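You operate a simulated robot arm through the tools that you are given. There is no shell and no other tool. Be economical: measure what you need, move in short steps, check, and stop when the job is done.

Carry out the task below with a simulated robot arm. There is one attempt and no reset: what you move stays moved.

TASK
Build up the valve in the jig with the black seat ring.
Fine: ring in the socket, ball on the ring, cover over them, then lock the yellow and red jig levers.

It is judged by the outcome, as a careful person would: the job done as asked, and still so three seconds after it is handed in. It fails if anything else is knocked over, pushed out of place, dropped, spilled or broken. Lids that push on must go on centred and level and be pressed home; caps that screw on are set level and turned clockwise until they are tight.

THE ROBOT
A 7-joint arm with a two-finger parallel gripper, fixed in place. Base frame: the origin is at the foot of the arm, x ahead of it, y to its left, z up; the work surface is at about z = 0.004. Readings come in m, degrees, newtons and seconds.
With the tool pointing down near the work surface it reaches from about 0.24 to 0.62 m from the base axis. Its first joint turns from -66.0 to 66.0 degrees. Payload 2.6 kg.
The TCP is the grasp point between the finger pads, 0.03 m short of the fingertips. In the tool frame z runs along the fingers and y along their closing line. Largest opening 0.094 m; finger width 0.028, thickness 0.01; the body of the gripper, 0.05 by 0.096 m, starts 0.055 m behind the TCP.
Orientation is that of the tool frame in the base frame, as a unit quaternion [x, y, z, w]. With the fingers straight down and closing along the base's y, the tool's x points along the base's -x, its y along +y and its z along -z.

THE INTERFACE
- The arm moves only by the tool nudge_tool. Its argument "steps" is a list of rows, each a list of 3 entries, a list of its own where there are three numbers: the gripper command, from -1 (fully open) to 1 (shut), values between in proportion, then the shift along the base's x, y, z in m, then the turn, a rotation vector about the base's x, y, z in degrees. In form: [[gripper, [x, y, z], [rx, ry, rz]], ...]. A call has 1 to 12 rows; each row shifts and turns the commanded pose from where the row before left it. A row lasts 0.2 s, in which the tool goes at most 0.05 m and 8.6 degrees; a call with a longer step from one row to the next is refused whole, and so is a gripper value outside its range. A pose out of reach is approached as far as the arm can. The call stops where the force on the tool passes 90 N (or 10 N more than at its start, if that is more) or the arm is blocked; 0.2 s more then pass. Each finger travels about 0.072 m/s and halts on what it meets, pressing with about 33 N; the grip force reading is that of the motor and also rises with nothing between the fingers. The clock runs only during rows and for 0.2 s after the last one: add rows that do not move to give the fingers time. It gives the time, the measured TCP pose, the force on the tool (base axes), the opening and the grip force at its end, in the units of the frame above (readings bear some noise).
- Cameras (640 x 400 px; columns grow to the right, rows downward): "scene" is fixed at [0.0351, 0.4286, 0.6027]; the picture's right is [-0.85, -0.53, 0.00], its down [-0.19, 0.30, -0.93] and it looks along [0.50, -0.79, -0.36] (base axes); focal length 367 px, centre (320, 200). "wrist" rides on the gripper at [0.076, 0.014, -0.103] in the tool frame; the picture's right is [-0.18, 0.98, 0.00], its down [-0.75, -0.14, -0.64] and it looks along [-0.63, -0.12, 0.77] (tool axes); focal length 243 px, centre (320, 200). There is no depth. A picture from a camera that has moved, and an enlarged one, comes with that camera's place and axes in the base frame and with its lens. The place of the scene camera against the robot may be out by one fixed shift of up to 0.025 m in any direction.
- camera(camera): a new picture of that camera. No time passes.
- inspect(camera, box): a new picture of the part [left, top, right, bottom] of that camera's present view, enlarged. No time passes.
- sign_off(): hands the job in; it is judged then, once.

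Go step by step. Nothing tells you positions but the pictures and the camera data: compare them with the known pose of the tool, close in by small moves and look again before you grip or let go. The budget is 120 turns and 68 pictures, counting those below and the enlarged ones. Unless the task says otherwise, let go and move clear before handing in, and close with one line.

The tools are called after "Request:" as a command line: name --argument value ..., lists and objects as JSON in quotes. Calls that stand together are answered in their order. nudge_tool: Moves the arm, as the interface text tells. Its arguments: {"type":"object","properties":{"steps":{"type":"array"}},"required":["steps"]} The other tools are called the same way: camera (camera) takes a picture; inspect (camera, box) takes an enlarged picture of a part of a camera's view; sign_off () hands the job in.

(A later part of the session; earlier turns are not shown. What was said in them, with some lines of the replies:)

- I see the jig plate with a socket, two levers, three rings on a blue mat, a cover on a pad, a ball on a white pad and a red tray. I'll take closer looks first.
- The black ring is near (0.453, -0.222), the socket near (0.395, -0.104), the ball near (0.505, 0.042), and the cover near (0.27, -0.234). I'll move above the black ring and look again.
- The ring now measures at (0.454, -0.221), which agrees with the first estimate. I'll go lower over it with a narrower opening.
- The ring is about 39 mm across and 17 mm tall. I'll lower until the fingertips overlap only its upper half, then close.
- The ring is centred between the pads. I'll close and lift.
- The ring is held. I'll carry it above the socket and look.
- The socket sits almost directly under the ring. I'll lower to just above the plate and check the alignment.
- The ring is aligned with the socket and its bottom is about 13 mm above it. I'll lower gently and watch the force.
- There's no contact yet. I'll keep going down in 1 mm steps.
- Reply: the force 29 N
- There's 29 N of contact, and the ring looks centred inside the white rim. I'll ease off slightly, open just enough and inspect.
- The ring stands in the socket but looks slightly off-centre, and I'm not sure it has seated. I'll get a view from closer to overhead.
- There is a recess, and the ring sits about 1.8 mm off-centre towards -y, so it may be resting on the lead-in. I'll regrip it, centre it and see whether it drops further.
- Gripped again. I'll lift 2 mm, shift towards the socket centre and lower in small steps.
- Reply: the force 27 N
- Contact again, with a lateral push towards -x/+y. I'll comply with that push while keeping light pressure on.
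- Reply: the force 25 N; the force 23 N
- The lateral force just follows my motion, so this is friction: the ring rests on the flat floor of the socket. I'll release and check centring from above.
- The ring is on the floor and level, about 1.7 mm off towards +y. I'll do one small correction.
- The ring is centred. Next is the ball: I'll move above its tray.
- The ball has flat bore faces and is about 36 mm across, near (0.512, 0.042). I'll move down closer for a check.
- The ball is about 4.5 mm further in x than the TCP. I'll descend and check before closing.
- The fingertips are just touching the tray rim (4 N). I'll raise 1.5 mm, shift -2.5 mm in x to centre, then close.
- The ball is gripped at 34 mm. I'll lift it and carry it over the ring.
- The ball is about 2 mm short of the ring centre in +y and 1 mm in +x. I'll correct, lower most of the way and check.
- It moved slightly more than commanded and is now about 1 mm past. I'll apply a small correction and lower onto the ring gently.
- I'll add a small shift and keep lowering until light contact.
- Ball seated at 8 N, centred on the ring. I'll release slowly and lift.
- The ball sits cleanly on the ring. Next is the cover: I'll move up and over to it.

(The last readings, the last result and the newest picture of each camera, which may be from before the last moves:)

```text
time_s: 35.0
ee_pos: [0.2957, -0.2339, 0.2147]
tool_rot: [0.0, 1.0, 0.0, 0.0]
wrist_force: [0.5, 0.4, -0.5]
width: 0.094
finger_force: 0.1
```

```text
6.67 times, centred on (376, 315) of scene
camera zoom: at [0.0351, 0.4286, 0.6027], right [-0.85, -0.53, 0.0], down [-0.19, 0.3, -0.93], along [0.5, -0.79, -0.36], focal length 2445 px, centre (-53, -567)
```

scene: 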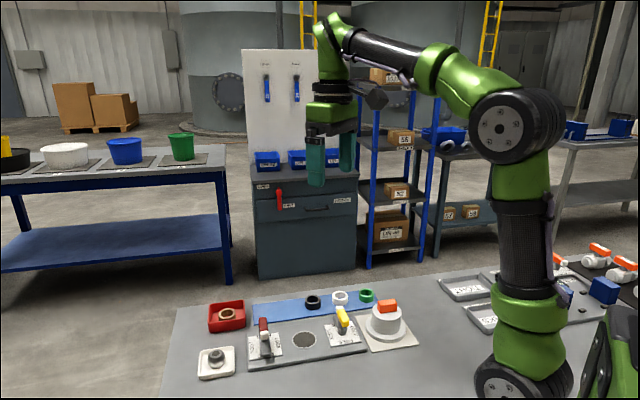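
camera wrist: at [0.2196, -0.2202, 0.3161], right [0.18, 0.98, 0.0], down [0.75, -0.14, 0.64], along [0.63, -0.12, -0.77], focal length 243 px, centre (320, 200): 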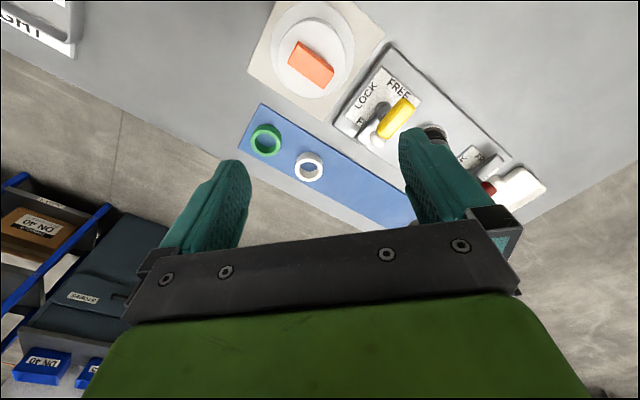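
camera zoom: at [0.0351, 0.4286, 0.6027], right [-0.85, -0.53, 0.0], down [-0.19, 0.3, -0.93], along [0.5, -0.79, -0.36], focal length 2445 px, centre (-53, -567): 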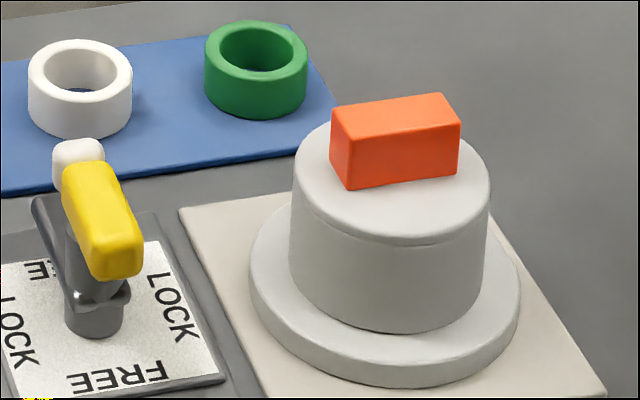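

The orange tab is at about (0.266, -0.238), with its long side at roughly 49° from x, in line with the jig. I'll rotate the tool 49° so the fingers close across it.

Request:
nudge_tool --steps '[[-1, [-0.005, -0.001, -0.01], [0, 0, 8.17]], [-1, [-0.005, -0.001, -0.01], [0, 0, 8.17]], [-1, [-0.005, -0.001, -0.01], [0, 0, 8.17]], [-1, [-0.005, -0.001, -0.01], [0, 0, 8.17]], [-1, [-0.005, 0, -0.01], [0, 0, 8.16]], [-1, [-0.004, 0, -0.01], [0, 0, 8.16]], [-1, [0, 0, 0], [0, 0, 0]], [-1, [0, 0, 0], [0, 0, 0]]]'

Request:
camera --camera "wrist"

```text
time_s: 36.8
ee_pos: [0.2654, -0.2391, 0.1593]
tool_rot: [-0.414, 0.91, -0.001, -0.001]
wrist_force: [0.0, -0.1, -0.5]
width: 0.0939
finger_force: 0.0
```

```text
27 pictures are left
camera wrist: at [0.2049, -0.2873, 0.2597], right [-0.62, 0.78, 0.0], down [0.6, 0.48, 0.64], along [0.5, 0.4, -0.77], focal length 243 px, centre (320, 200)
```

wrist: 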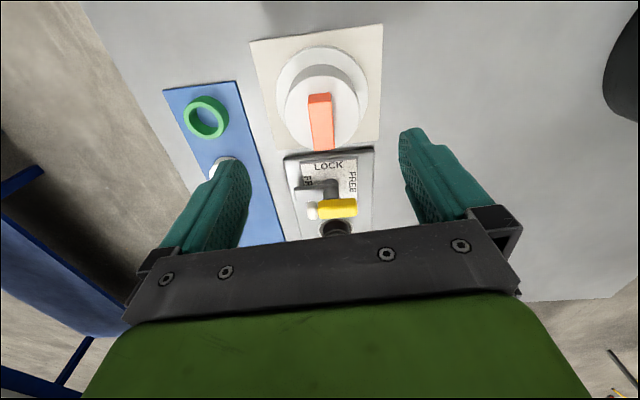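

The tool is nearly aligned, and the tab looks to be at about 45°. I'll trim the rotation by -3.5°, narrow the fingers and lower.

Request:
nudge_tool --steps '[[-0.3, [0.0014, 0.002, -0.02], [0, 0, -3.5]], [-0.3, [0, 0, -0.03], [0, 0, 0]], [-0.3, [0, 0, -0.005], [0, 0, 0]], [-0.3, [0, 0, 0], [0, 0, 0]]]'

Request:
inspect --camera "wrist" --box '[200, 60, 440, 210]'

Request:
inspect --camera "scene" --box '[328, 285, 424, 345]'

```text
time_s: 37.8
ee_pos: [0.2687, -0.2381, 0.1039]
tool_rot: [-0.386, 0.922, 0.0, 0.0]
wrist_force: [-0.7, 0.8, 0.3]
width: 0.061
finger_force: 0.0
```

```text
2.67 times, centred on (320, 135) of wrist
camera zoom: at [0.2047, -0.2814, 0.2053], right [-0.57, 0.82, 0.0], down [0.63, 0.44, 0.64], along [0.53, 0.37, -0.77], focal length 647 px, centre (320, 373)
```

zoom: 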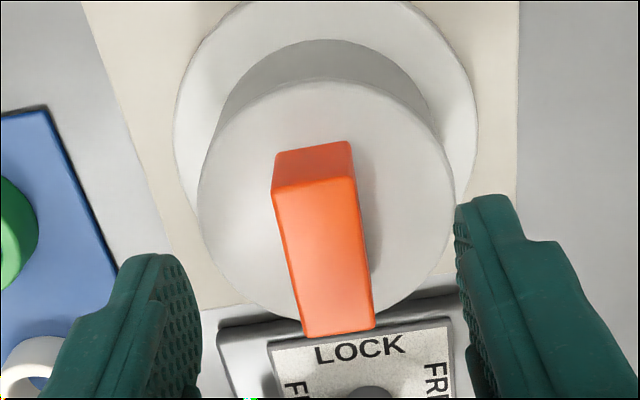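

```text
6.67 times, centred on (376, 315) of scene
camera zoom: at [0.0351, 0.4286, 0.6027], right [-0.85, -0.53, 0.0], down [-0.19, 0.3, -0.93], along [0.5, -0.79, -0.36], focal length 2445 px, centre (-53, -567)
```

zoom: 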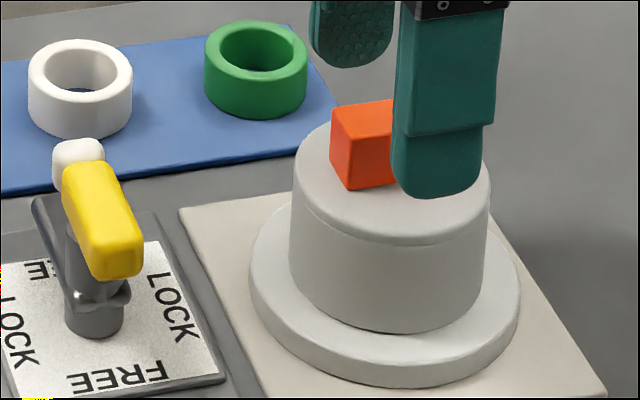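

The fingers are parallel to the tab. I'll shift a few mm to centre and descend towards the body top, watching for contact.

Request:
nudge_tool --steps '[[-0.3, [0.0022, 0.0046, 0], [0, 0, 0]], [-0.3, [0, 0, -0.012], [0, 0, 0]], [-0.3, [0, 0, -0.006], [0, 0, 0]], [-0.3, [0, 0, 0], [0, 0, 0]]]'

Request:
inspect --camera "scene" --box '[328, 285, 424, 345]'

```text
time_s: 38.8
ee_pos: [0.2701, -0.2317, 0.0874]
tool_rot: [-0.387, 0.922, -0.002, 0.001]
wrist_force: [-11.4, 8.8, 44.0]
width: 0.0619
finger_force: 0.5
```

```text
6.67 times, centred on (376, 315) of scene
camera zoom: at [0.0349, 0.4287, 0.6026], right [-0.85, -0.53, 0.0], down [-0.19, 0.3, -0.93], along [0.5, -0.79, -0.36], focal length 2445 px, centre (-53, -567)
```

zoom: 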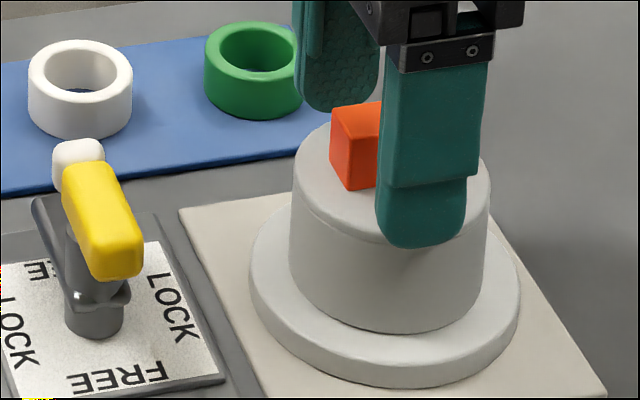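

The fingertips are resting on the body top (z about 0.058). I'll raise 3 mm and grip the tab.

Request:
nudge_tool --steps '[[-0.3, [0, 0, 0.0035], [0, 0, 0]], [-0.3, [0, 0, 0], [0, 0, 0]], [0.9, [0, 0, 0], [0, 0, 0]], [0.9, [0, 0, 0], [0, 0, 0]], [0.9, [0, 0, 0], [0, 0, 0]], [0.9, [0, 0, 0], [0, 0, 0]]]'

Request:
inspect --camera "wrist" --box '[200, 60, 440, 210]'

```text
time_s: 40.2
ee_pos: [0.2699, -0.2312, 0.0908]
tool_rot: [-0.387, 0.922, -0.001, 0.0]
wrist_force: [0.3, 0.2, -0.1]
width: 0.0172
finger_force: 32.7
```

```text
2.67 times, centred on (320, 135) of wrist
camera zoom: at [0.2067, -0.2755, 0.1911], right [-0.57, 0.82, 0.0], down [0.63, 0.44, 0.64], along [0.53, 0.37, -0.77], focal length 647 px, centre (320, 373)
```

zoom: 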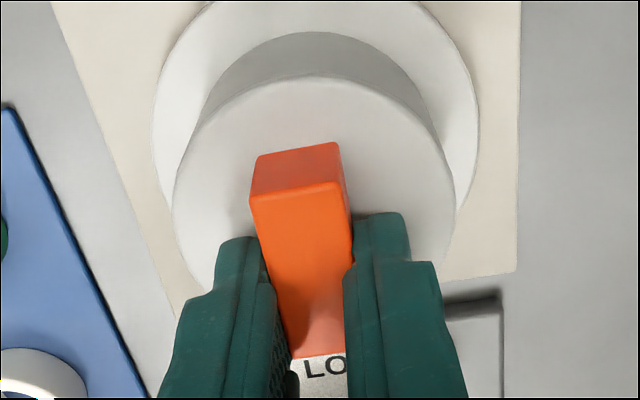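

The tab is gripped at 17 mm. I'll lift the cover straight up and check the hold.

Request:
nudge_tool --steps '[[0.9, [0, 0, 0.02], [0, 0, 0]], [0.9, [0, 0, 0.03], [0, 0, 0]], [0.9, [0, 0, 0.03], [0, 0, 0]], [0.9, [0, 0, 0], [0, 0, 0]]]'

Request:
camera --camera "scene"

Request:
camera --camera "wrist"

```text
time_s: 41.2
ee_pos: [0.2705, -0.2323, 0.1712]
tool_rot: [-0.387, 0.922, 0.0, 0.0]
wrist_force: [0.1, 0.2, -1.1]
width: 0.0172
finger_force: 32.9
```

```text
22 pictures are left
```

scene: 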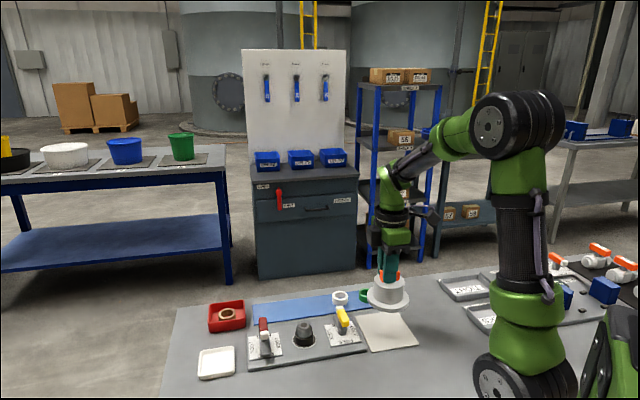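

```text
21 pictures are left
camera wrist: at [0.2071, -0.2761, 0.2718], right [-0.57, 0.82, 0.0], down [0.63, 0.44, 0.64], along [0.53, 0.37, -0.77], focal length 243 px, centre (320, 200)
```

wrist: 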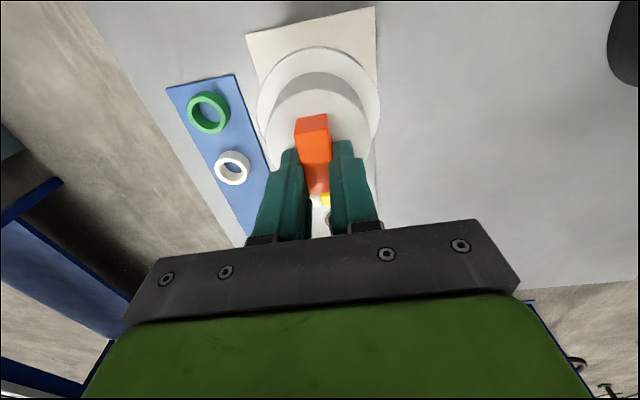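

The cover is held level. I'll raise it a little more and carry it over the jig, well above the yellow lever.

Request:
nudge_tool --steps '[[0.9, [0, 0, 0.03], [0, 0, 0]], [0.9, [0.025, 0.0259, 0], [0, 0, 0]], [0.9, [0.025, 0.0259, 0], [0, 0, 0]], [0.9, [0.025, 0.0259, 0], [0, 0, 0]], [0.9, [0.025, 0.0259, 0], [0, 0, 0]], [0.9, [0.0254, 0.0258, 0], [0, 0, 0]], [0.9, [0, 0, -0.03], [0, 0, 0]], [0.9, [0, 0, 0], [0, 0, 0]], [0.9, [0, 0, 0], [0, 0, 0]]]'

Request:
inspect --camera "scene" --box '[240, 270, 368, 350]'

Request:
camera --camera "wrist"

```text
time_s: 43.2
ee_pos: [0.394, -0.1013, 0.1692]
tool_rot: [-0.386, 0.922, -0.001, 0.0]
wrist_force: [0.2, -0.3, -0.7]
width: 0.0174
finger_force: 33.0
```

```text
5.00 times, centred on (304, 310) of scene
camera zoom: at [0.0351, 0.4286, 0.6027], right [-0.85, -0.53, 0.0], down [-0.19, 0.3, -0.93], along [0.5, -0.79, -0.36], focal length 1834 px, centre (400, -350)
```

zoom: 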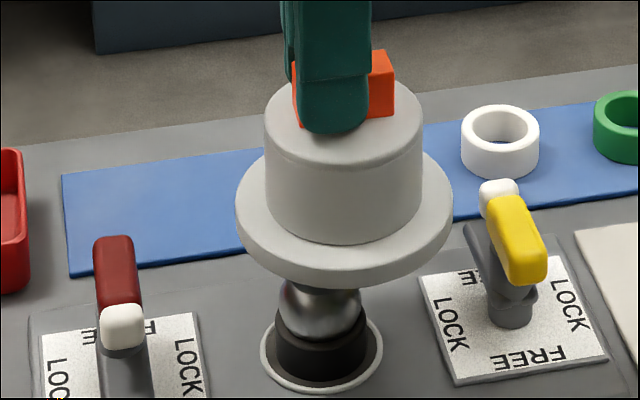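

```text
19 pictures are left
camera wrist: at [0.3313, -0.1462, 0.27], right [-0.57, 0.82, 0.0], down [0.63, 0.44, 0.64], along [0.53, 0.37, -0.77], focal length 243 px, centre (320, 200)
```

wrist: 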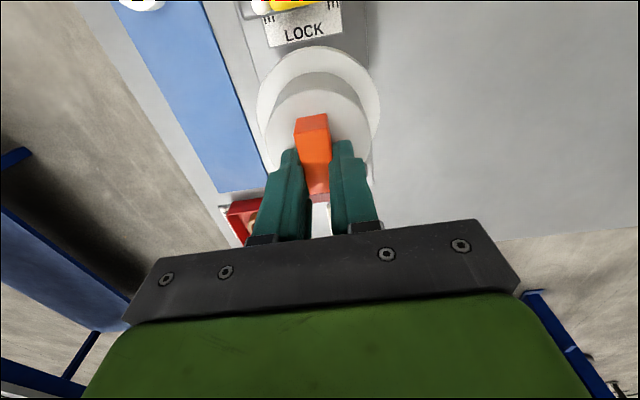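

The cover's centre sits about 10 mm behind the TCP along the jig axis. I'll shift to compensate and lower to just above the ball.

Request:
nudge_tool --steps '[[0.9, [0.0087, 0.0061, 0], [0, 0, 0]], [0.9, [0, 0, -0.015], [0, 0, 0]], [0.9, [0, 0, 0], [0, 0, 0]], [0.9, [0, 0, 0], [0, 0, 0]]]'

Request:
inspect --camera "scene" --box '[240, 270, 368, 350]'

Request:
inspect --camera "wrist" --box '[200, 0, 440, 150]'

```text
time_s: 44.2
ee_pos: [0.4038, -0.0963, 0.1569]
tool_rot: [-0.386, 0.923, -0.001, 0.0]
wrist_force: [0.0, -0.4, -1.5]
width: 0.0174
finger_force: 33.2
```

```text
5.00 times, centred on (304, 310) of scene
camera zoom: at [0.0351, 0.4286, 0.6027], right [-0.85, -0.53, 0.0], down [-0.19, 0.3, -0.93], along [0.5, -0.79, -0.36], focal length 1834 px, centre (400, -350)
```

zoom: 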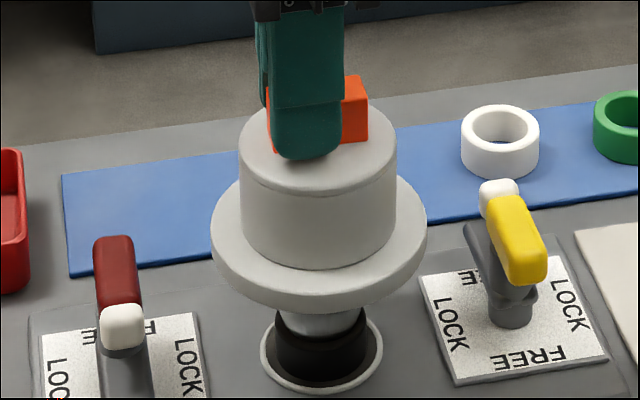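

```text
2.67 times, centred on (320, 75) of wrist
camera zoom: at [0.3408, -0.1409, 0.2572], right [-0.57, 0.82, 0.0], down [0.63, 0.44, 0.64], along [0.53, 0.37, -0.77], focal length 647 px, centre (320, 533)
```

zoom: 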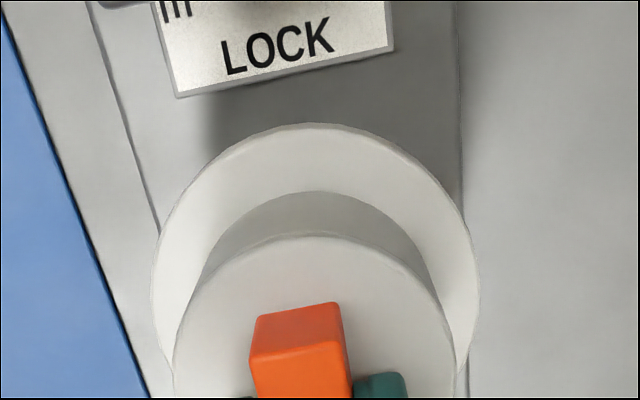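

Along-axis alignment is good. I'll lower further over the ball in small steps, watching the force, then check across-axis alignment close to the plate.

Request:
nudge_tool --steps '[[0.9, [0, 0, -0.01], [0, 0, 0]], [0.9, [0, 0, -0.01], [0, 0, 0]], [0.9, [0, 0, -0.008], [0, 0, 0]], [0.9, [0, 0, 0], [0, 0, 0]]]'

Request:
inspect --camera "scene" --box '[240, 270, 368, 350]'

```text
time_s: 45.2
ee_pos: [0.4028, -0.0943, 0.1285]
tool_rot: [-0.387, 0.922, 0.0, 0.0]
wrist_force: [-0.3, 0.3, -1.4]
width: 0.0171
finger_force: 32.8
```

```text
5.00 times, centred on (304, 310) of scene
camera zoom: at [0.0351, 0.4286, 0.6027], right [-0.85, -0.53, 0.0], down [-0.19, 0.3, -0.93], along [0.5, -0.79, -0.36], focal length 1834 px, centre (400, -350)
```

zoom: 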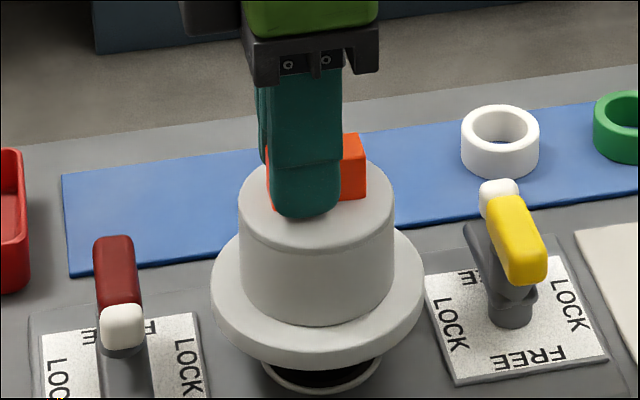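

No contact with the ball. I'll check the across-axis alignment against the jig plate edges from the wrist.

Request:
inspect --camera "wrist" --box '[180, 0, 460, 175]'

```text
2.29 times, centred on (320, 88) of wrist
camera zoom: at [0.3407, -0.1391, 0.2297], right [-0.57, 0.82, 0.0], down [0.63, 0.44, 0.64], along [0.53, 0.37, -0.77], focal length 555 px, centre (320, 457)
```

zoom: 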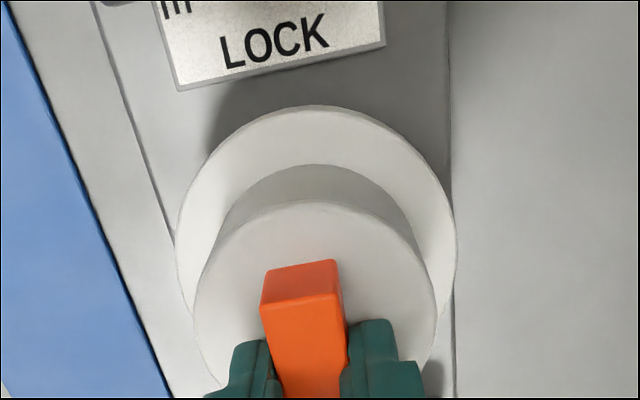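

Both axes agree to within about 1 mm. I'll apply a 1 mm trim and lower towards the plate, watching the force.

Request:
nudge_tool --steps '[[0.9, [0, -0.001, 0], [0, 0, 0]], [0.9, [0, 0, -0.008], [0, 0, 0]], [0.9, [0, 0, -0.008], [0, 0, 0]], [0.9, [0, 0, -0.004], [0, 0, 0]], [0.9, [0, 0, 0], [0, 0, 0]]]'

Request:
inspect --camera "scene" --box '[240, 270, 368, 350]'

```text
time_s: 46.4
ee_pos: [0.4041, -0.0958, 0.1083]
tool_rot: [-0.386, 0.922, 0.001, 0.0]
wrist_force: [-0.1, 0.6, -1.3]
width: 0.0173
finger_force: 33.2
```

```text
5.00 times, centred on (304, 310) of scene
camera zoom: at [0.0351, 0.4286, 0.6027], right [-0.85, -0.53, 0.0], down [-0.19, 0.3, -0.93], along [0.5, -0.79, -0.36], focal length 1834 px, centre (400, -350)
```

zoom: 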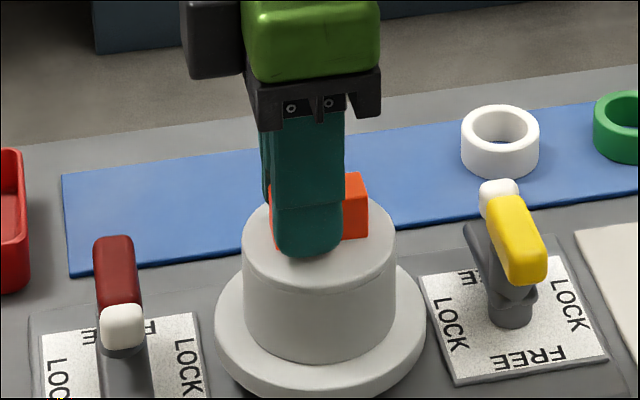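

Centred with no contact so far. I'll continue down in small steps.

Request:
nudge_tool --steps '[[0.9, [0, 0, -0.004], [0, 0, 0]], [0.9, [0, 0, -0.003], [0, 0, 0]], [0.9, [0, 0, -0.002], [0, 0, 0]], [0.9, [0, 0, 0], [0, 0, 0]]]'

Request:
nudge_tool --steps '[[0.9, [0, 0, -0.0015], [0, 0, 0]], [0.9, [0, 0, -0.0015], [0, 0, 0]], [0.9, [0, 0, 0], [0, 0, 0]]]'

Request:
inspect --camera "scene" --box '[240, 280, 368, 360]'

```text
time_s: 47.4
ee_pos: [0.4016, -0.0964, 0.0983]
tool_rot: [-0.387, 0.922, -0.001, 0.0]
wrist_force: [0.3, -0.2, -1.4]
width: 0.0172
finger_force: 32.7
```

```text
time_s: 48.2
ee_pos: [0.4025, -0.096, 0.0968]
tool_rot: [-0.386, 0.922, -0.001, -0.001]
wrist_force: [-3.0, 2.7, 15.3]
width: 0.0172
finger_force: 33.0
```

```text
5.00 times, centred on (304, 320) of scene
camera zoom: at [0.035, 0.4286, 0.6027], right [-0.85, -0.53, 0.0], down [-0.19, 0.3, -0.93], along [0.5, -0.79, -0.36], focal length 1834 px, centre (400, -400)
```

zoom: 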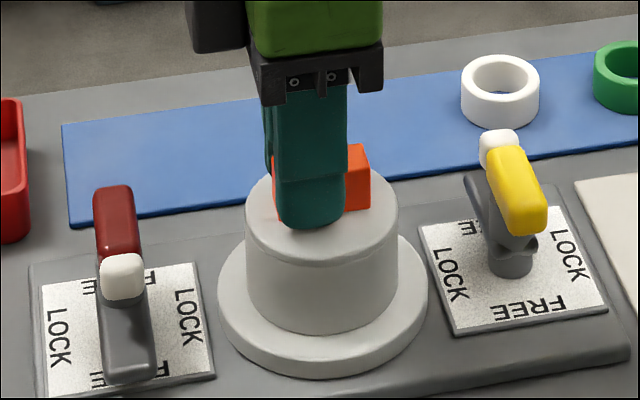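

Contact at 15 N. Before releasing I want a close view of how the flange sits on the plate.

Request:
inspect --camera "scene" --box '[272, 320, 336, 360]'

```text
10.00 times, centred on (304, 340) of scene
camera zoom: at [0.035, 0.4286, 0.6027], right [-0.85, -0.53, 0.0], down [-0.19, 0.3, -0.93], along [0.5, -0.79, -0.36], focal length 3668 px, centre (480, -1200)
```

zoom: 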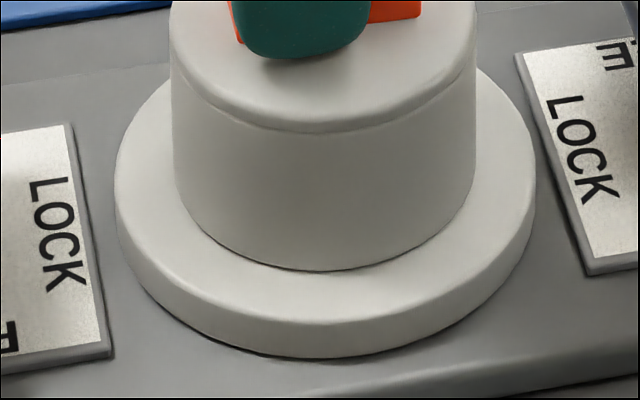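

The flange is close to the plate and level, and it looks 1–2 mm towards the camera side. I'll lift 2 mm, shift slightly away and set down again.

Request:
nudge_tool --steps '[[0.9, [0, 0, 0.003], [0, 0, 0]], [0.9, [0.0008, -0.0012, 0], [0, 0, 0]], [0.9, [0, 0, -0.002], [0, 0, 0]], [0.9, [0, 0, -0.001], [0, 0, 0]], [0.9, [0, 0, 0], [0, 0, 0]]]'

Request:
nudge_tool --steps '[[0.9, [0, 0, -0.001], [0, 0, 0]], [0.9, [0, 0, 0], [0, 0, 0]]]'

```text
time_s: 49.4
ee_pos: [0.4062, -0.1001, 0.0954]
tool_rot: [-0.386, 0.923, 0.0, 0.0]
wrist_force: [-5.6, 2.8, 17.6]
width: 0.0171
finger_force: 32.8
```

```text
time_s: 50.0
ee_pos: [0.4064, -0.0998, 0.0945]
tool_rot: [-0.386, 0.922, -0.001, 0.001]
wrist_force: [-8.8, 2.2, 30.1]
width: 0.0171
finger_force: 33.1
```

It went about 1.5 mm deeper. I'll look again.

Request:
inspect --camera "scene" --box '[272, 320, 336, 360]'

```text
10.00 times, centred on (304, 340) of scene
camera zoom: at [0.0349, 0.4286, 0.6027], right [-0.85, -0.53, 0.0], down [-0.19, 0.3, -0.93], along [0.5, -0.79, -0.36], focal length 3668 px, centre (480, -1200)
```

zoom: 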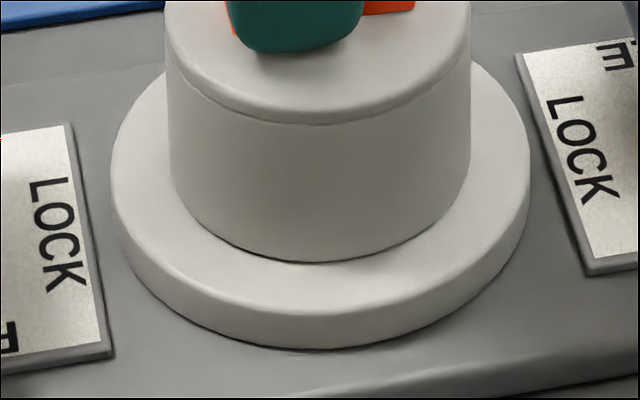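

The cover is now centred on the socket within about 1 mm, flat and pressed. I'll release and move up.

Request:
nudge_tool --steps '[[0.9, [0, 0, 0.0015], [0, 0, 0]], [0.3, [0, 0, 0], [0, 0, 0]], [0.0, [0, 0, 0], [0, 0, 0]], [-0.2, [0, 0, 0], [0, 0, 0]], [-0.2, [0, 0, 0.03], [0, 0, 0]], [-0.2, [0, 0, 0.04], [0, 0, 0]], [-0.2, [0, 0, 0.04], [0, 0, 0]], [-0.2, [0, 0, 0], [0, 0, 0]]]'

Request:
inspect --camera "scene" --box '[232, 285, 376, 375]'

Request:
camera --camera "wrist"

```text
time_s: 51.8
ee_pos: [0.4061, -0.1002, 0.2071]
tool_rot: [-0.387, 0.922, 0.0, 0.0]
wrist_force: [0.1, 1.2, 1.0]
width: 0.0565
finger_force: 0.0
```

```text
4.44 times, centred on (304, 330) of scene
camera zoom: at [0.0351, 0.4286, 0.6027], right [-0.85, -0.53, 0.0], down [-0.19, 0.3, -0.93], along [0.5, -0.79, -0.36], focal length 1630 px, centre (391, -378)
```

zoom: 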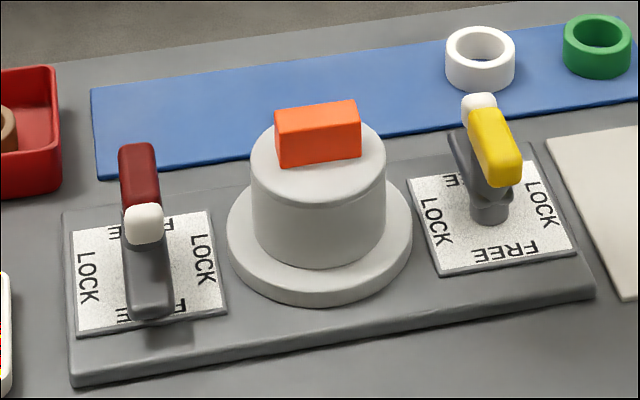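

```text
9 pictures are left
camera wrist: at [0.3414, -0.1439, 0.3091], right [-0.57, 0.82, 0.0], down [0.63, 0.44, 0.64], along [0.53, 0.37, -0.77], focal length 243 px, centre (320, 200)
```

wrist: 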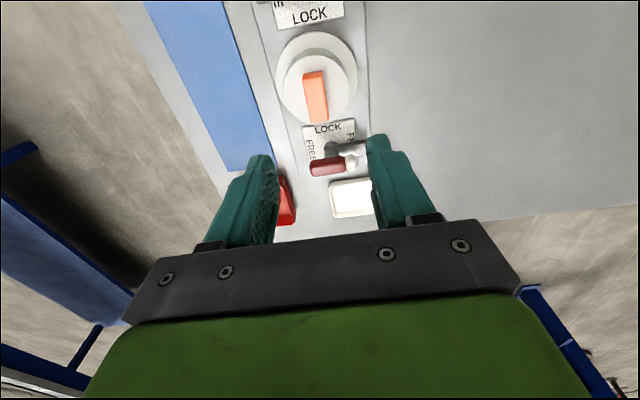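

The cover sits centred and level. Now the levers: I'll get a close wrist view of the red one to understand its mechanism.

Request:
nudge_tool --steps '[[-1, [0.02, 0.02, -0.02], [0, 0, 0]], [-1, [0.017, 0.024, -0.02], [0, 0, 0]], [-1, [0, 0, 0], [0, 0, 0]], [-1, [0, 0, 0], [0, 0, 0]]]'

Request:
inspect --camera "wrist" --box '[230, 20, 410, 170]'

Request:
inspect --camera "scene" --box '[240, 312, 288, 364]'

```text
time_s: 52.8
ee_pos: [0.4419, -0.054, 0.1674]
tool_rot: [-0.387, 0.922, 0.0, 0.0]
wrist_force: [0.1, -0.3, 0.1]
width: 0.0941
finger_force: 0.0
```

```text
2.67 times, centred on (320, 95) of wrist
camera zoom: at [0.3787, -0.0979, 0.2675], right [-0.57, 0.82, 0.0], down [0.63, 0.44, 0.64], along [0.53, 0.37, -0.77], focal length 647 px, centre (320, 480)
```

zoom: 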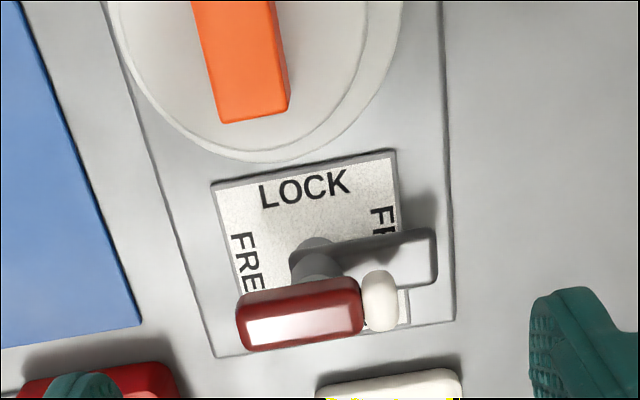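

```text
7.69 times, centred on (264, 338) of scene
camera zoom: at [0.0351, 0.4286, 0.6027], right [-0.85, -0.53, 0.0], down [-0.19, 0.3, -0.93], along [0.5, -0.79, -0.36], focal length 2821 px, centre (751, -862)
```

zoom: 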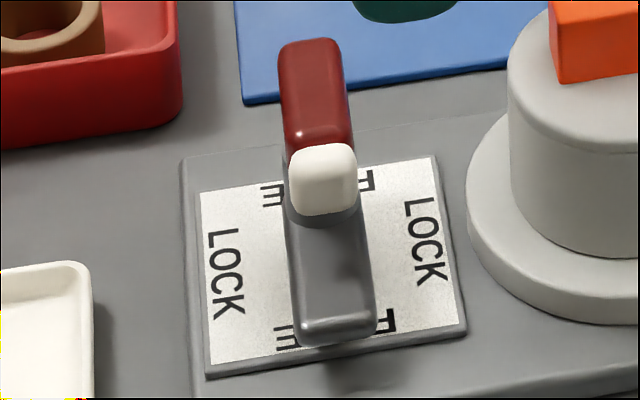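

The lever is a bar handle over a central post, and the white nose and grey arm point the same way. Turning 90° counter-clockwise swings the arm from FREE over towards the cover, at LOCK. I'll turn the tool to straddle the handle.

Request:
nudge_tool --steps '[[-1, [0.0017, 0.001, 0], [0, 0, -8.18]], [-1, [0.0017, 0.001, 0], [0, 0, -8.18]], [-1, [0.0017, 0.001, 0], [0, 0, -8.18]], [-1, [0.0017, 0.001, 0], [0, 0, -8.18]], [-1, [0.0017, 0.001, 0], [0, 0, -8.18]], [-0.3, [0.0017, 0.001, 0], [0, 0, -8.18]], [-0.3, [0.0017, 0.001, 0], [0, 0, -8.18]], [-0.3, [0.0017, 0.001, 0], [0, 0, -8.18]], [-0.3, [0.0017, 0.001, 0], [0, 0, -8.18]], [-0.3, [0.0017, 0.0009, 0], [0, 0, -8.18]], [-0.3, [0, 0, 0], [0, 0, -8.2]], [-0.3, [0, 0, -0.03], [0, 0, 0]]]'

Request:
camera --camera "wrist"

```text
time_s: 55.4
ee_pos: [0.4567, -0.0445, 0.1378]
tool_rot: [0.381, 0.925, 0.0, 0.0]
wrist_force: [0.4, 0.3, -0.3]
width: 0.0612
finger_force: 0.0
```

```text
6 pictures are left
camera wrist: at [0.4138, 0.0197, 0.2392], right [0.82, 0.57, 0.0], down [0.44, -0.63, 0.64], along [0.37, -0.53, -0.77], focal length 243 px, centre (320, 200)
```

wrist: 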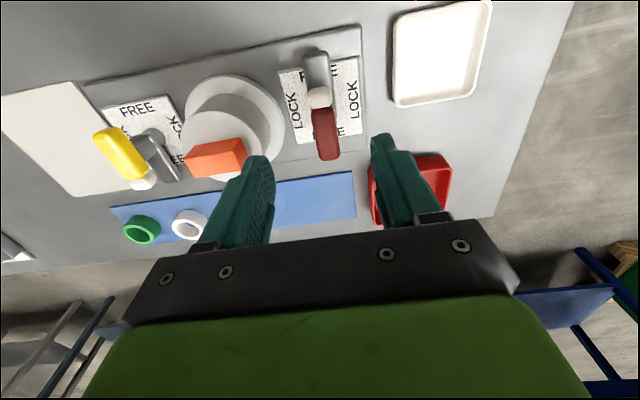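

The handle centre is about 4 mm towards +y from the TCP. I'll shift, then descend over it watching for contact.

Request:
nudge_tool --steps '[[-0.3, [0.0008, 0.004, -0.02], [0, 0, 0]], [-0.3, [0, 0, -0.02], [0, 0, 0]], [-0.3, [0, 0, -0.01], [0, 0, 0]], [-0.3, [0, 0, 0], [0, 0, 0]]]'

Request:
inspect --camera "scene" --box '[232, 300, 312, 364]'

```text
time_s: 56.4
ee_pos: [0.4589, -0.0403, 0.0874]
tool_rot: [0.379, 0.925, 0.001, 0.0]
wrist_force: [-0.2, 0.4, 0.7]
width: 0.0612
finger_force: 0.1
```

```text
6.25 times, centred on (272, 332) of scene
camera zoom: at [0.0351, 0.4286, 0.6027], right [-0.85, -0.53, 0.0], down [-0.19, 0.3, -0.93], along [0.5, -0.79, -0.36], focal length 2292 px, centre (620, -625)
```

zoom: 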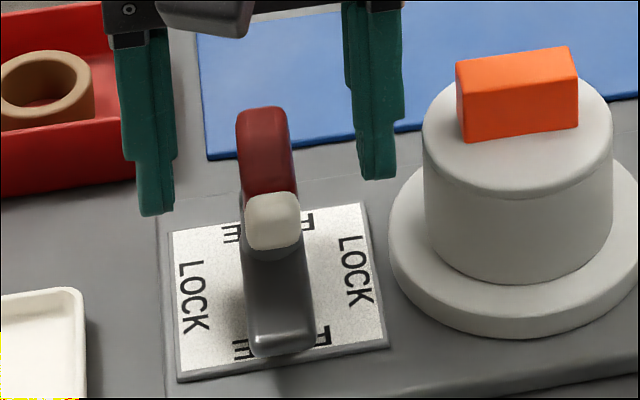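

The fingers straddle the handle evenly at the right height. I'll lower 2 mm and close on it.

Request:
nudge_tool --steps '[[-0.3, [0, 0, -0.002], [0, 0, 0]], [0.2, [0, 0, 0], [0, 0, 0]], [0.9, [0, 0, 0], [0, 0, 0]], [0.9, [0, 0, 0], [0, 0, 0]], [0.9, [0, 0, 0], [0, 0, 0]]]'

```text
time_s: 57.6
ee_pos: [0.459, -0.0392, 0.0855]
tool_rot: [0.379, 0.925, 0.0, 0.0]
wrist_force: [-3.2, -2.8, 1.2]
width: 0.018
finger_force: 45.1
```

Gripped at 18 mm. I'll turn counter-clockwise a little and check the resistance.

Request:
nudge_tool --steps '[[0.9, [0, 0, 0], [0, 0, 5]], [0.9, [0, 0, 0], [0, 0, 5]], [0.9, [0, 0, 0], [0, 0, 5]], [0.9, [0, 0, 0], [0, 0, 0]]]'

```text
time_s: 58.6
ee_pos: [0.4583, -0.0398, 0.0841]
tool_rot: [0.255, 0.967, 0.0, -0.001]
wrist_force: [-27.3, -2.4, 22.7]
width: 0.0179
finger_force: 45.5
```

It turns, but with a side load from pivot offset. I'll comply with the force and continue.

Request:
nudge_tool --steps '[[0.9, [-0.0015, 0, 0.0012], [0, 0, 0]], [0.9, [0, 0, 0], [0, 0, 0]]]'

Request:
nudge_tool --steps '[[0.9, [0, 0, 0], [0, 0, 5]], [0.9, [0, 0, 0], [0, 0, 5]], [0.9, [0, 0, 0], [0, 0, 0]]]'

```text
time_s: 59.2
ee_pos: [0.4585, -0.0402, 0.0845]
tool_rot: [0.254, 0.967, -0.001, 0.0]
wrist_force: [-3.3, -7.0, -2.1]
width: 0.0178
finger_force: 44.8
```

```text
time_s: 60.0
ee_pos: [0.4588, -0.042, 0.0847]
tool_rot: [0.168, 0.986, 0.0, 0.001]
wrist_force: [15.0, -9.1, -27.4]
width: 0.0177
finger_force: 44.8
```

It keeps turning. I'll continue with small compliance corrections.

Request:
nudge_tool --steps '[[0.9, [0.0006, -0.0008, -0.0012], [0, 0, 0]], [0.9, [0, 0, 0], [0, 0, 5]], [0.9, [0, 0, 0], [0, 0, 5]], [0.9, [0, 0, 0], [0, 0, 0]]]'

Request:
inspect --camera "scene" --box '[232, 300, 312, 364]'

```text
time_s: 61.0
ee_pos: [0.4585, -0.0427, 0.0843]
tool_rot: [0.082, 0.997, 0.0, 0.0]
wrist_force: [4.9, -6.9, -5.2]
width: 0.0181
finger_force: 44.9
```

```text
6.25 times, centred on (272, 332) of scene
camera zoom: at [0.0351, 0.4286, 0.6027], right [-0.85, -0.53, 0.0], down [-0.19, 0.3, -0.93], along [0.5, -0.79, -0.36], focal length 2292 px, centre (620, -625)
```

zoom: 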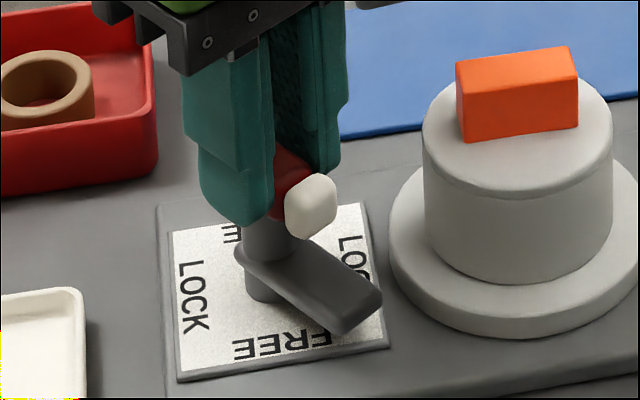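

The arm is swinging towards the cover as expected. I'll continue turning.

Request:
nudge_tool --steps '[[0.9, [0.0002, -0.0004, 0], [0, 0, 5]], [0.9, [0, 0, 0], [0, 0, 5]], [0.9, [0, 0, 0], [0, 0, 5]], [0.9, [0, 0, 0], [0, 0, 0]]]'

Request:
nudge_tool --steps '[[0.9, [0, 0, 0], [0, 0, 5]], [0.9, [0, 0, 0], [0, 0, 5]], [0.9, [0, 0, 0], [0, 0, 5]], [0.9, [0, 0, 0], [0, 0, 0]]]'

```text
time_s: 62.0
ee_pos: [0.4577, -0.0427, 0.0835]
tool_rot: [-0.048, 0.999, -0.001, -0.001]
wrist_force: [-14.7, -7.3, -0.8]
width: 0.0177
finger_force: 44.8
```

```text
time_s: 63.0
ee_pos: [0.4575, -0.0429, 0.085]
tool_rot: [-0.177, 0.984, 0.0, -0.001]
wrist_force: [-24.9, -13.9, 13.6]
width: 0.018
finger_force: 45.0
```

65° turned. I'll comply with the side load and go on to 90°.

Request:
nudge_tool --steps '[[0.9, [-0.0012, -0.0007, 0.0004], [0, 0, 0]], [0.9, [0, 0, 0], [0, 0, 5]], [0.9, [0, 0, 0], [0, 0, 5]], [0.9, [0, 0, 0], [0, 0, 0]]]'

Request:
nudge_tool --steps '[[0.9, [0, 0, 0], [0, 0, 5]], [0.9, [0, 0, 0], [0, 0, 5]], [0.9, [0, 0, 0], [0, 0, 0]]]'

```text
time_s: 64.0
ee_pos: [0.4581, -0.0432, 0.0845]
tool_rot: [-0.264, 0.964, -0.001, 0.001]
wrist_force: [14.6, -15.9, -20.5]
width: 0.0178
finger_force: 45.2
```

```text
time_s: 64.8
ee_pos: [0.4586, -0.0422, 0.0844]
tool_rot: [-0.348, 0.938, -0.002, 0.003]
wrist_force: [29.6, -15.2, -32.7]
width: 0.0181
finger_force: 45.5
```

About 85° turned. I'll comply and finish, pushing slightly past to feel for a stop.

Request:
nudge_tool --steps '[[0.9, [0.0012, -0.0008, -0.0012], [0, 0, 0]], [0.9, [0, 0, 0], [0, 0, 5]], [0.9, [0, 0, 0], [0, 0, 3]], [0.9, [0, 0, 0], [0, 0, 0]]]'

```text
time_s: 65.8
ee_pos: [0.4574, -0.0437, 0.0844]
tool_rot: [-0.41, 0.912, 0.0, 0.001]
wrist_force: [15.1, -11.4, -22.6]
width: 0.0187
finger_force: 45.1
```

The grip width grew slightly, so the lever is at its stop at about 90°. I'll release, rise, and view the result.

Request:
nudge_tool --steps '[[0.5, [0, 0, 0], [0, 0, -2]], [0.0, [0, 0, 0], [0, 0, 0]], [-0.3, [0, 0, 0], [0, 0, 0]], [-0.3, [0, 0, 0], [0, 0, 0]], [-0.3, [0, 0, 0.03], [0, 0, 0]], [-0.3, [0, 0, 0.04], [0, 0, 0]], [-0.3, [0, 0, 0.03], [0, 0, 0]]]'

Request:
nudge_tool --steps '[[-0.3, [-0.0101, -0.01, 0], [0, 0, -7.6]], [-0.3, [-0.0101, -0.01, 0], [0, 0, -7.6]], [-0.3, [-0.0101, -0.01, 0], [0, 0, -7.6]], [-0.3, [-0.0101, -0.01, 0], [0, 0, -7.6]], [-0.3, [-0.0101, -0.01, 0], [0, 0, -7.6]], [-0.3, [-0.0101, -0.01, 0], [0, 0, -7.6]], [-0.3, [-0.0101, -0.01, 0], [0, 0, -7.6]], [-0.3, [-0.0101, -0.01, 0], [0, 0, -7.6]], [-0.3, [-0.0101, -0.01, 0], [0, 0, -7.6]], [-0.3, [-0.0101, -0.01, 0], [0, 0, -7.6]], [-0.3, [-0.0102, -0.0101, 0], [0, 0, -7.6]], [-0.3, [-0.0102, -0.0101, 0], [0, 0, -7.6]]]'

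Request:
nudge_tool --steps '[[-0.3, [0, 0, -0.03], [0, 0, 0]], [-0.3, [0, 0, -0.02], [0, 0, 0]], [-0.3, [0, 0, 0], [0, 0, 0]]]'

Request:
inspect --camera "scene" --box '[232, 280, 376, 370]'

```text
time_s: 67.4
ee_pos: [0.4582, -0.0426, 0.1829]
tool_rot: [-0.394, 0.919, 0.0, -0.001]
wrist_force: [0.0, -0.5, -0.2]
width: 0.0609
finger_force: 0.1
```

```text
time_s: 70.0
ee_pos: [0.3365, -0.1656, 0.182]
tool_rot: [0.383, 0.924, 0.0, 0.0]
wrist_force: [0.1, -0.2, -1.4]
width: 0.0607
finger_force: 0.0
```

```text
time_s: 70.8
ee_pos: [0.3358, -0.1632, 0.1338]
tool_rot: [0.381, 0.924, -0.001, 0.0]
wrist_force: [-0.3, 0.0, 0.1]
width: 0.061
finger_force: 0.1
```

```text
4.44 times, centred on (304, 325) of scene
camera zoom: at [0.0351, 0.4286, 0.6027], right [-0.85, -0.53, 0.0], down [-0.19, 0.3, -0.93], along [0.5, -0.79, -0.36], focal length 1630 px, centre (391, -356)
```

zoom: 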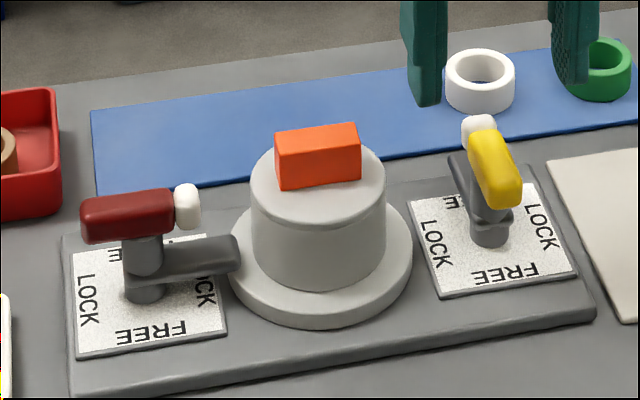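

The red lever is locked, with its arm over the flange. For yellow I'll shift 1.3 mm, descend to the same height as for red, and grip.

Request:
nudge_tool --steps '[[-0.3, [0.0013, 0.0013, -0.02], [0, 0, 0]], [-0.3, [0, 0, -0.02], [0, 0, 0]], [-0.3, [0, 0, -0.0085], [0, 0, 0]], [-0.3, [0, 0, 0], [0, 0, 0]]]'

Request:
inspect --camera "scene" --box '[304, 290, 368, 340]'

```text
time_s: 71.8
ee_pos: [0.3388, -0.1617, 0.0834]
tool_rot: [0.381, 0.924, -0.001, 0.0]
wrist_force: [1.1, 0.2, -0.2]
width: 0.0609
finger_force: 0.0
```

```text
8.00 times, centred on (336, 315) of scene
camera zoom: at [0.0351, 0.4286, 0.6027], right [-0.85, -0.53, 0.0], down [-0.19, 0.3, -0.93], along [0.5, -0.79, -0.36], focal length 2934 px, centre (192, -720)
```

zoom: 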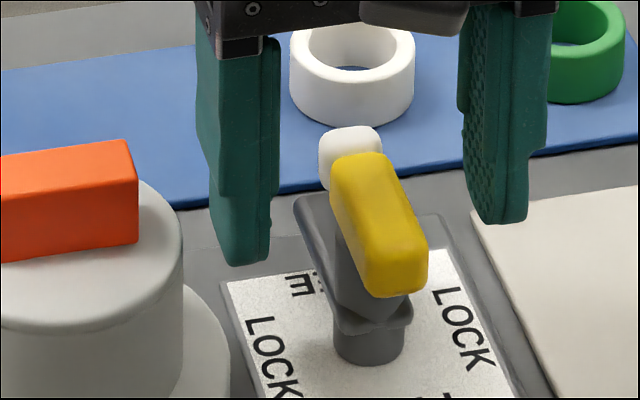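

The fingers straddle the yellow handle evenly. I'll close and start turning counter-clockwise.

Request:
nudge_tool --steps '[[0.2, [0, 0, 0], [0, 0, 0]], [0.9, [0, 0, 0], [0, 0, 0]], [0.9, [0, 0, 0], [0, 0, 0]], [0.9, [0, 0, 0], [0, 0, 0]]]'

Request:
nudge_tool --steps '[[0.9, [0, 0, 0], [0, 0, 5]], [0.9, [0, 0, 0], [0, 0, 5]], [0.9, [0, 0, 0], [0, 0, 0]]]'

```text
time_s: 72.8
ee_pos: [0.3378, -0.1624, 0.0836]
tool_rot: [0.382, 0.924, -0.001, -0.001]
wrist_force: [-11.4, -9.7, 2.3]
width: 0.0178
finger_force: 45.1
```

```text
time_s: 73.6
ee_pos: [0.3373, -0.1621, 0.0843]
tool_rot: [0.299, 0.954, -0.001, -0.001]
wrist_force: [-16.4, -16.0, -10.4]
width: 0.0179
finger_force: 45.2
```

It's turning. I'll comply with the side load (-x, -y) and continue.

Request:
nudge_tool --steps '[[0.9, [-0.0009, -0.0009, -0.0003], [0, 0, 0]], [0.9, [0, 0, 0], [0, 0, 5]], [0.9, [0, 0, 0], [0, 0, 5]], [0.9, [0, 0, 0], [0, 0, 0]]]'

Request:
nudge_tool --steps '[[0.9, [0, 0, 0], [0, 0, 5]], [0.9, [0, 0, 0], [0, 0, 5]], [0.9, [0, 0, 0], [0, 0, 0]]]'

```text
time_s: 74.6
ee_pos: [0.3379, -0.1628, 0.0835]
tool_rot: [0.214, 0.977, 0.001, -0.002]
wrist_force: [-22.7, -8.7, 0.4]
width: 0.0177
finger_force: 44.6
```

```text
time_s: 75.4
ee_pos: [0.3377, -0.1627, 0.084]
tool_rot: [0.129, 0.992, 0.0, -0.001]
wrist_force: [-22.7, -7.7, 6.2]
width: 0.0179
finger_force: 45.2
```

Request:
nudge_tool --steps '[[0.9, [-0.0012, -0.0004, 0.0003], [0, 0, 0]], [0.9, [0, 0, 0], [0, 0, 5]], [0.9, [0, 0, 0], [0, 0, 5]], [0.9, [0, 0, 0], [0, 0, 5]], [0.9, [0, 0, 0], [0, 0, 0]]]'

Request:
nudge_tool --steps '[[0.9, [0, 0, 0], [0, 0, 5]], [0.9, [0, 0, 0], [0, 0, 5]], [0.9, [0, 0, 0], [0, 0, 0]]]'

```text
time_s: 76.6
ee_pos: [0.3371, -0.1634, 0.0837]
tool_rot: [-0.003, 1.0, -0.002, 0.001]
wrist_force: [8.1, -21.4, -33.9]
width: 0.0178
finger_force: 45.0
```

```text
time_s: 77.4
ee_pos: [0.3371, -0.164, 0.0847]
tool_rot: [-0.091, 0.996, -0.002, 0.002]
wrist_force: [14.3, -20.6, -32.9]
width: 0.0177
finger_force: 45.3
```

About 55° turned. I'll comply and continue.

Request:
nudge_tool --steps '[[0.9, [0.0006, -0.0011, -0.0012], [0, 0, 0]], [0.9, [0, 0, 0], [0, 0, 5]], [0.9, [0, 0, 0], [0, 0, 5]], [0.9, [0, 0, 0], [0, 0, 0]]]'

Request:
nudge_tool --steps '[[0.9, [0, 0, 0], [0, 0, 5]], [0.9, [0, 0, 0], [0, 0, 5]], [0.9, [0, 0, 0], [0, 0, 0]]]'

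```text
time_s: 78.4
ee_pos: [0.3373, -0.1637, 0.0843]
tool_rot: [-0.177, 0.984, 0.0, 0.001]
wrist_force: [-10.3, -0.8, 27.5]
width: 0.0179
finger_force: 45.2
```

```text
time_s: 79.2
ee_pos: [0.3365, -0.1644, 0.0854]
tool_rot: [-0.263, 0.965, 0.0, 0.001]
wrist_force: [-9.9, 5.5, 40.3]
width: 0.0179
finger_force: 44.7
```

75° turned. I'll relieve the vertical load and finish to the stop.

Request:
nudge_tool --steps '[[0.9, [-0.0004, 0.0002, 0.0014], [0, 0, 0]], [0.9, [0, 0, 0], [0, 0, 5]], [0.9, [0, 0, 0], [0, 0, 5]], [0.9, [0, 0, 0], [0, 0, 0]]]'

Request:
nudge_tool --steps '[[0.9, [0, 0, 0], [0, 0, 5]], [0.9, [0, 0, 0], [0, 0, 3]], [0.9, [0, 0, 0], [0, 0, 0]]]'

```text
time_s: 80.2
ee_pos: [0.3373, -0.1643, 0.0846]
tool_rot: [-0.346, 0.938, -0.002, 0.0]
wrist_force: [23.5, -18.3, -26.6]
width: 0.0178
finger_force: 45.2
```

```text
time_s: 81.0
ee_pos: [0.3372, -0.1637, 0.0848]
tool_rot: [-0.409, 0.912, -0.002, 0.001]
wrist_force: [24.4, -15.5, -33.0]
width: 0.0188
finger_force: 44.7
```

The same signature as red at its stop: about 48° tool yaw and width rising to 18.8 mm. I'll ease off, release, rise and move clear.

Request:
nudge_tool --steps '[[0.9, [0.0008, -0.0006, -0.0012], [0, 0, 0]], [0.5, [0, 0, 0], [0, 0, -2]], [0.0, [0, 0, 0], [0, 0, 0]], [-0.3, [0, 0, 0], [0, 0, 0]], [-0.3, [0, 0, 0], [0, 0, 0]], [-0.3, [0, 0, 0.03], [0, 0, 0]], [-0.3, [0, 0, 0.045], [0, 0, 0]], [-0.3, [0, 0, 0.045], [0, 0, 0]], [-0.3, [0, 0, 0.045], [0, 0, 0]], [-0.3, [0, 0, 0], [0, 0, 0]]]'

Request:
inspect --camera "scene" --box '[200, 280, 400, 390]'

```text
time_s: 83.2
ee_pos: [0.3372, -0.1642, 0.2498]
tool_rot: [-0.393, 0.919, -0.001, 0.0]
wrist_force: [-0.3, 0.3, 0.0]
width: 0.0611
finger_force: 0.2
```

```text
3.20 times, centred on (300, 335) of scene
camera zoom: at [0.0351, 0.4286, 0.6027], right [-0.85, -0.53, 0.0], down [-0.19, 0.3, -0.93], along [0.5, -0.79, -0.36], focal length 1174 px, centre (384, -232)
```

zoom: 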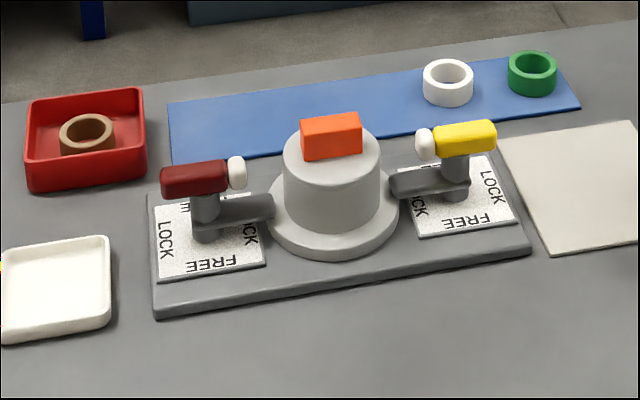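

Both lever arms are at LOCK over the flange. The cover is centred and level, everything else is untouched, and the arm is clear, so I'm handing in.

Request:
sign_off

```text
The job is handed in.
```

The valve is built up in the jig with the black seat ring: the ball is on the ring, the cover sits over both, the yellow and red levers are locked, and the job is handed in.
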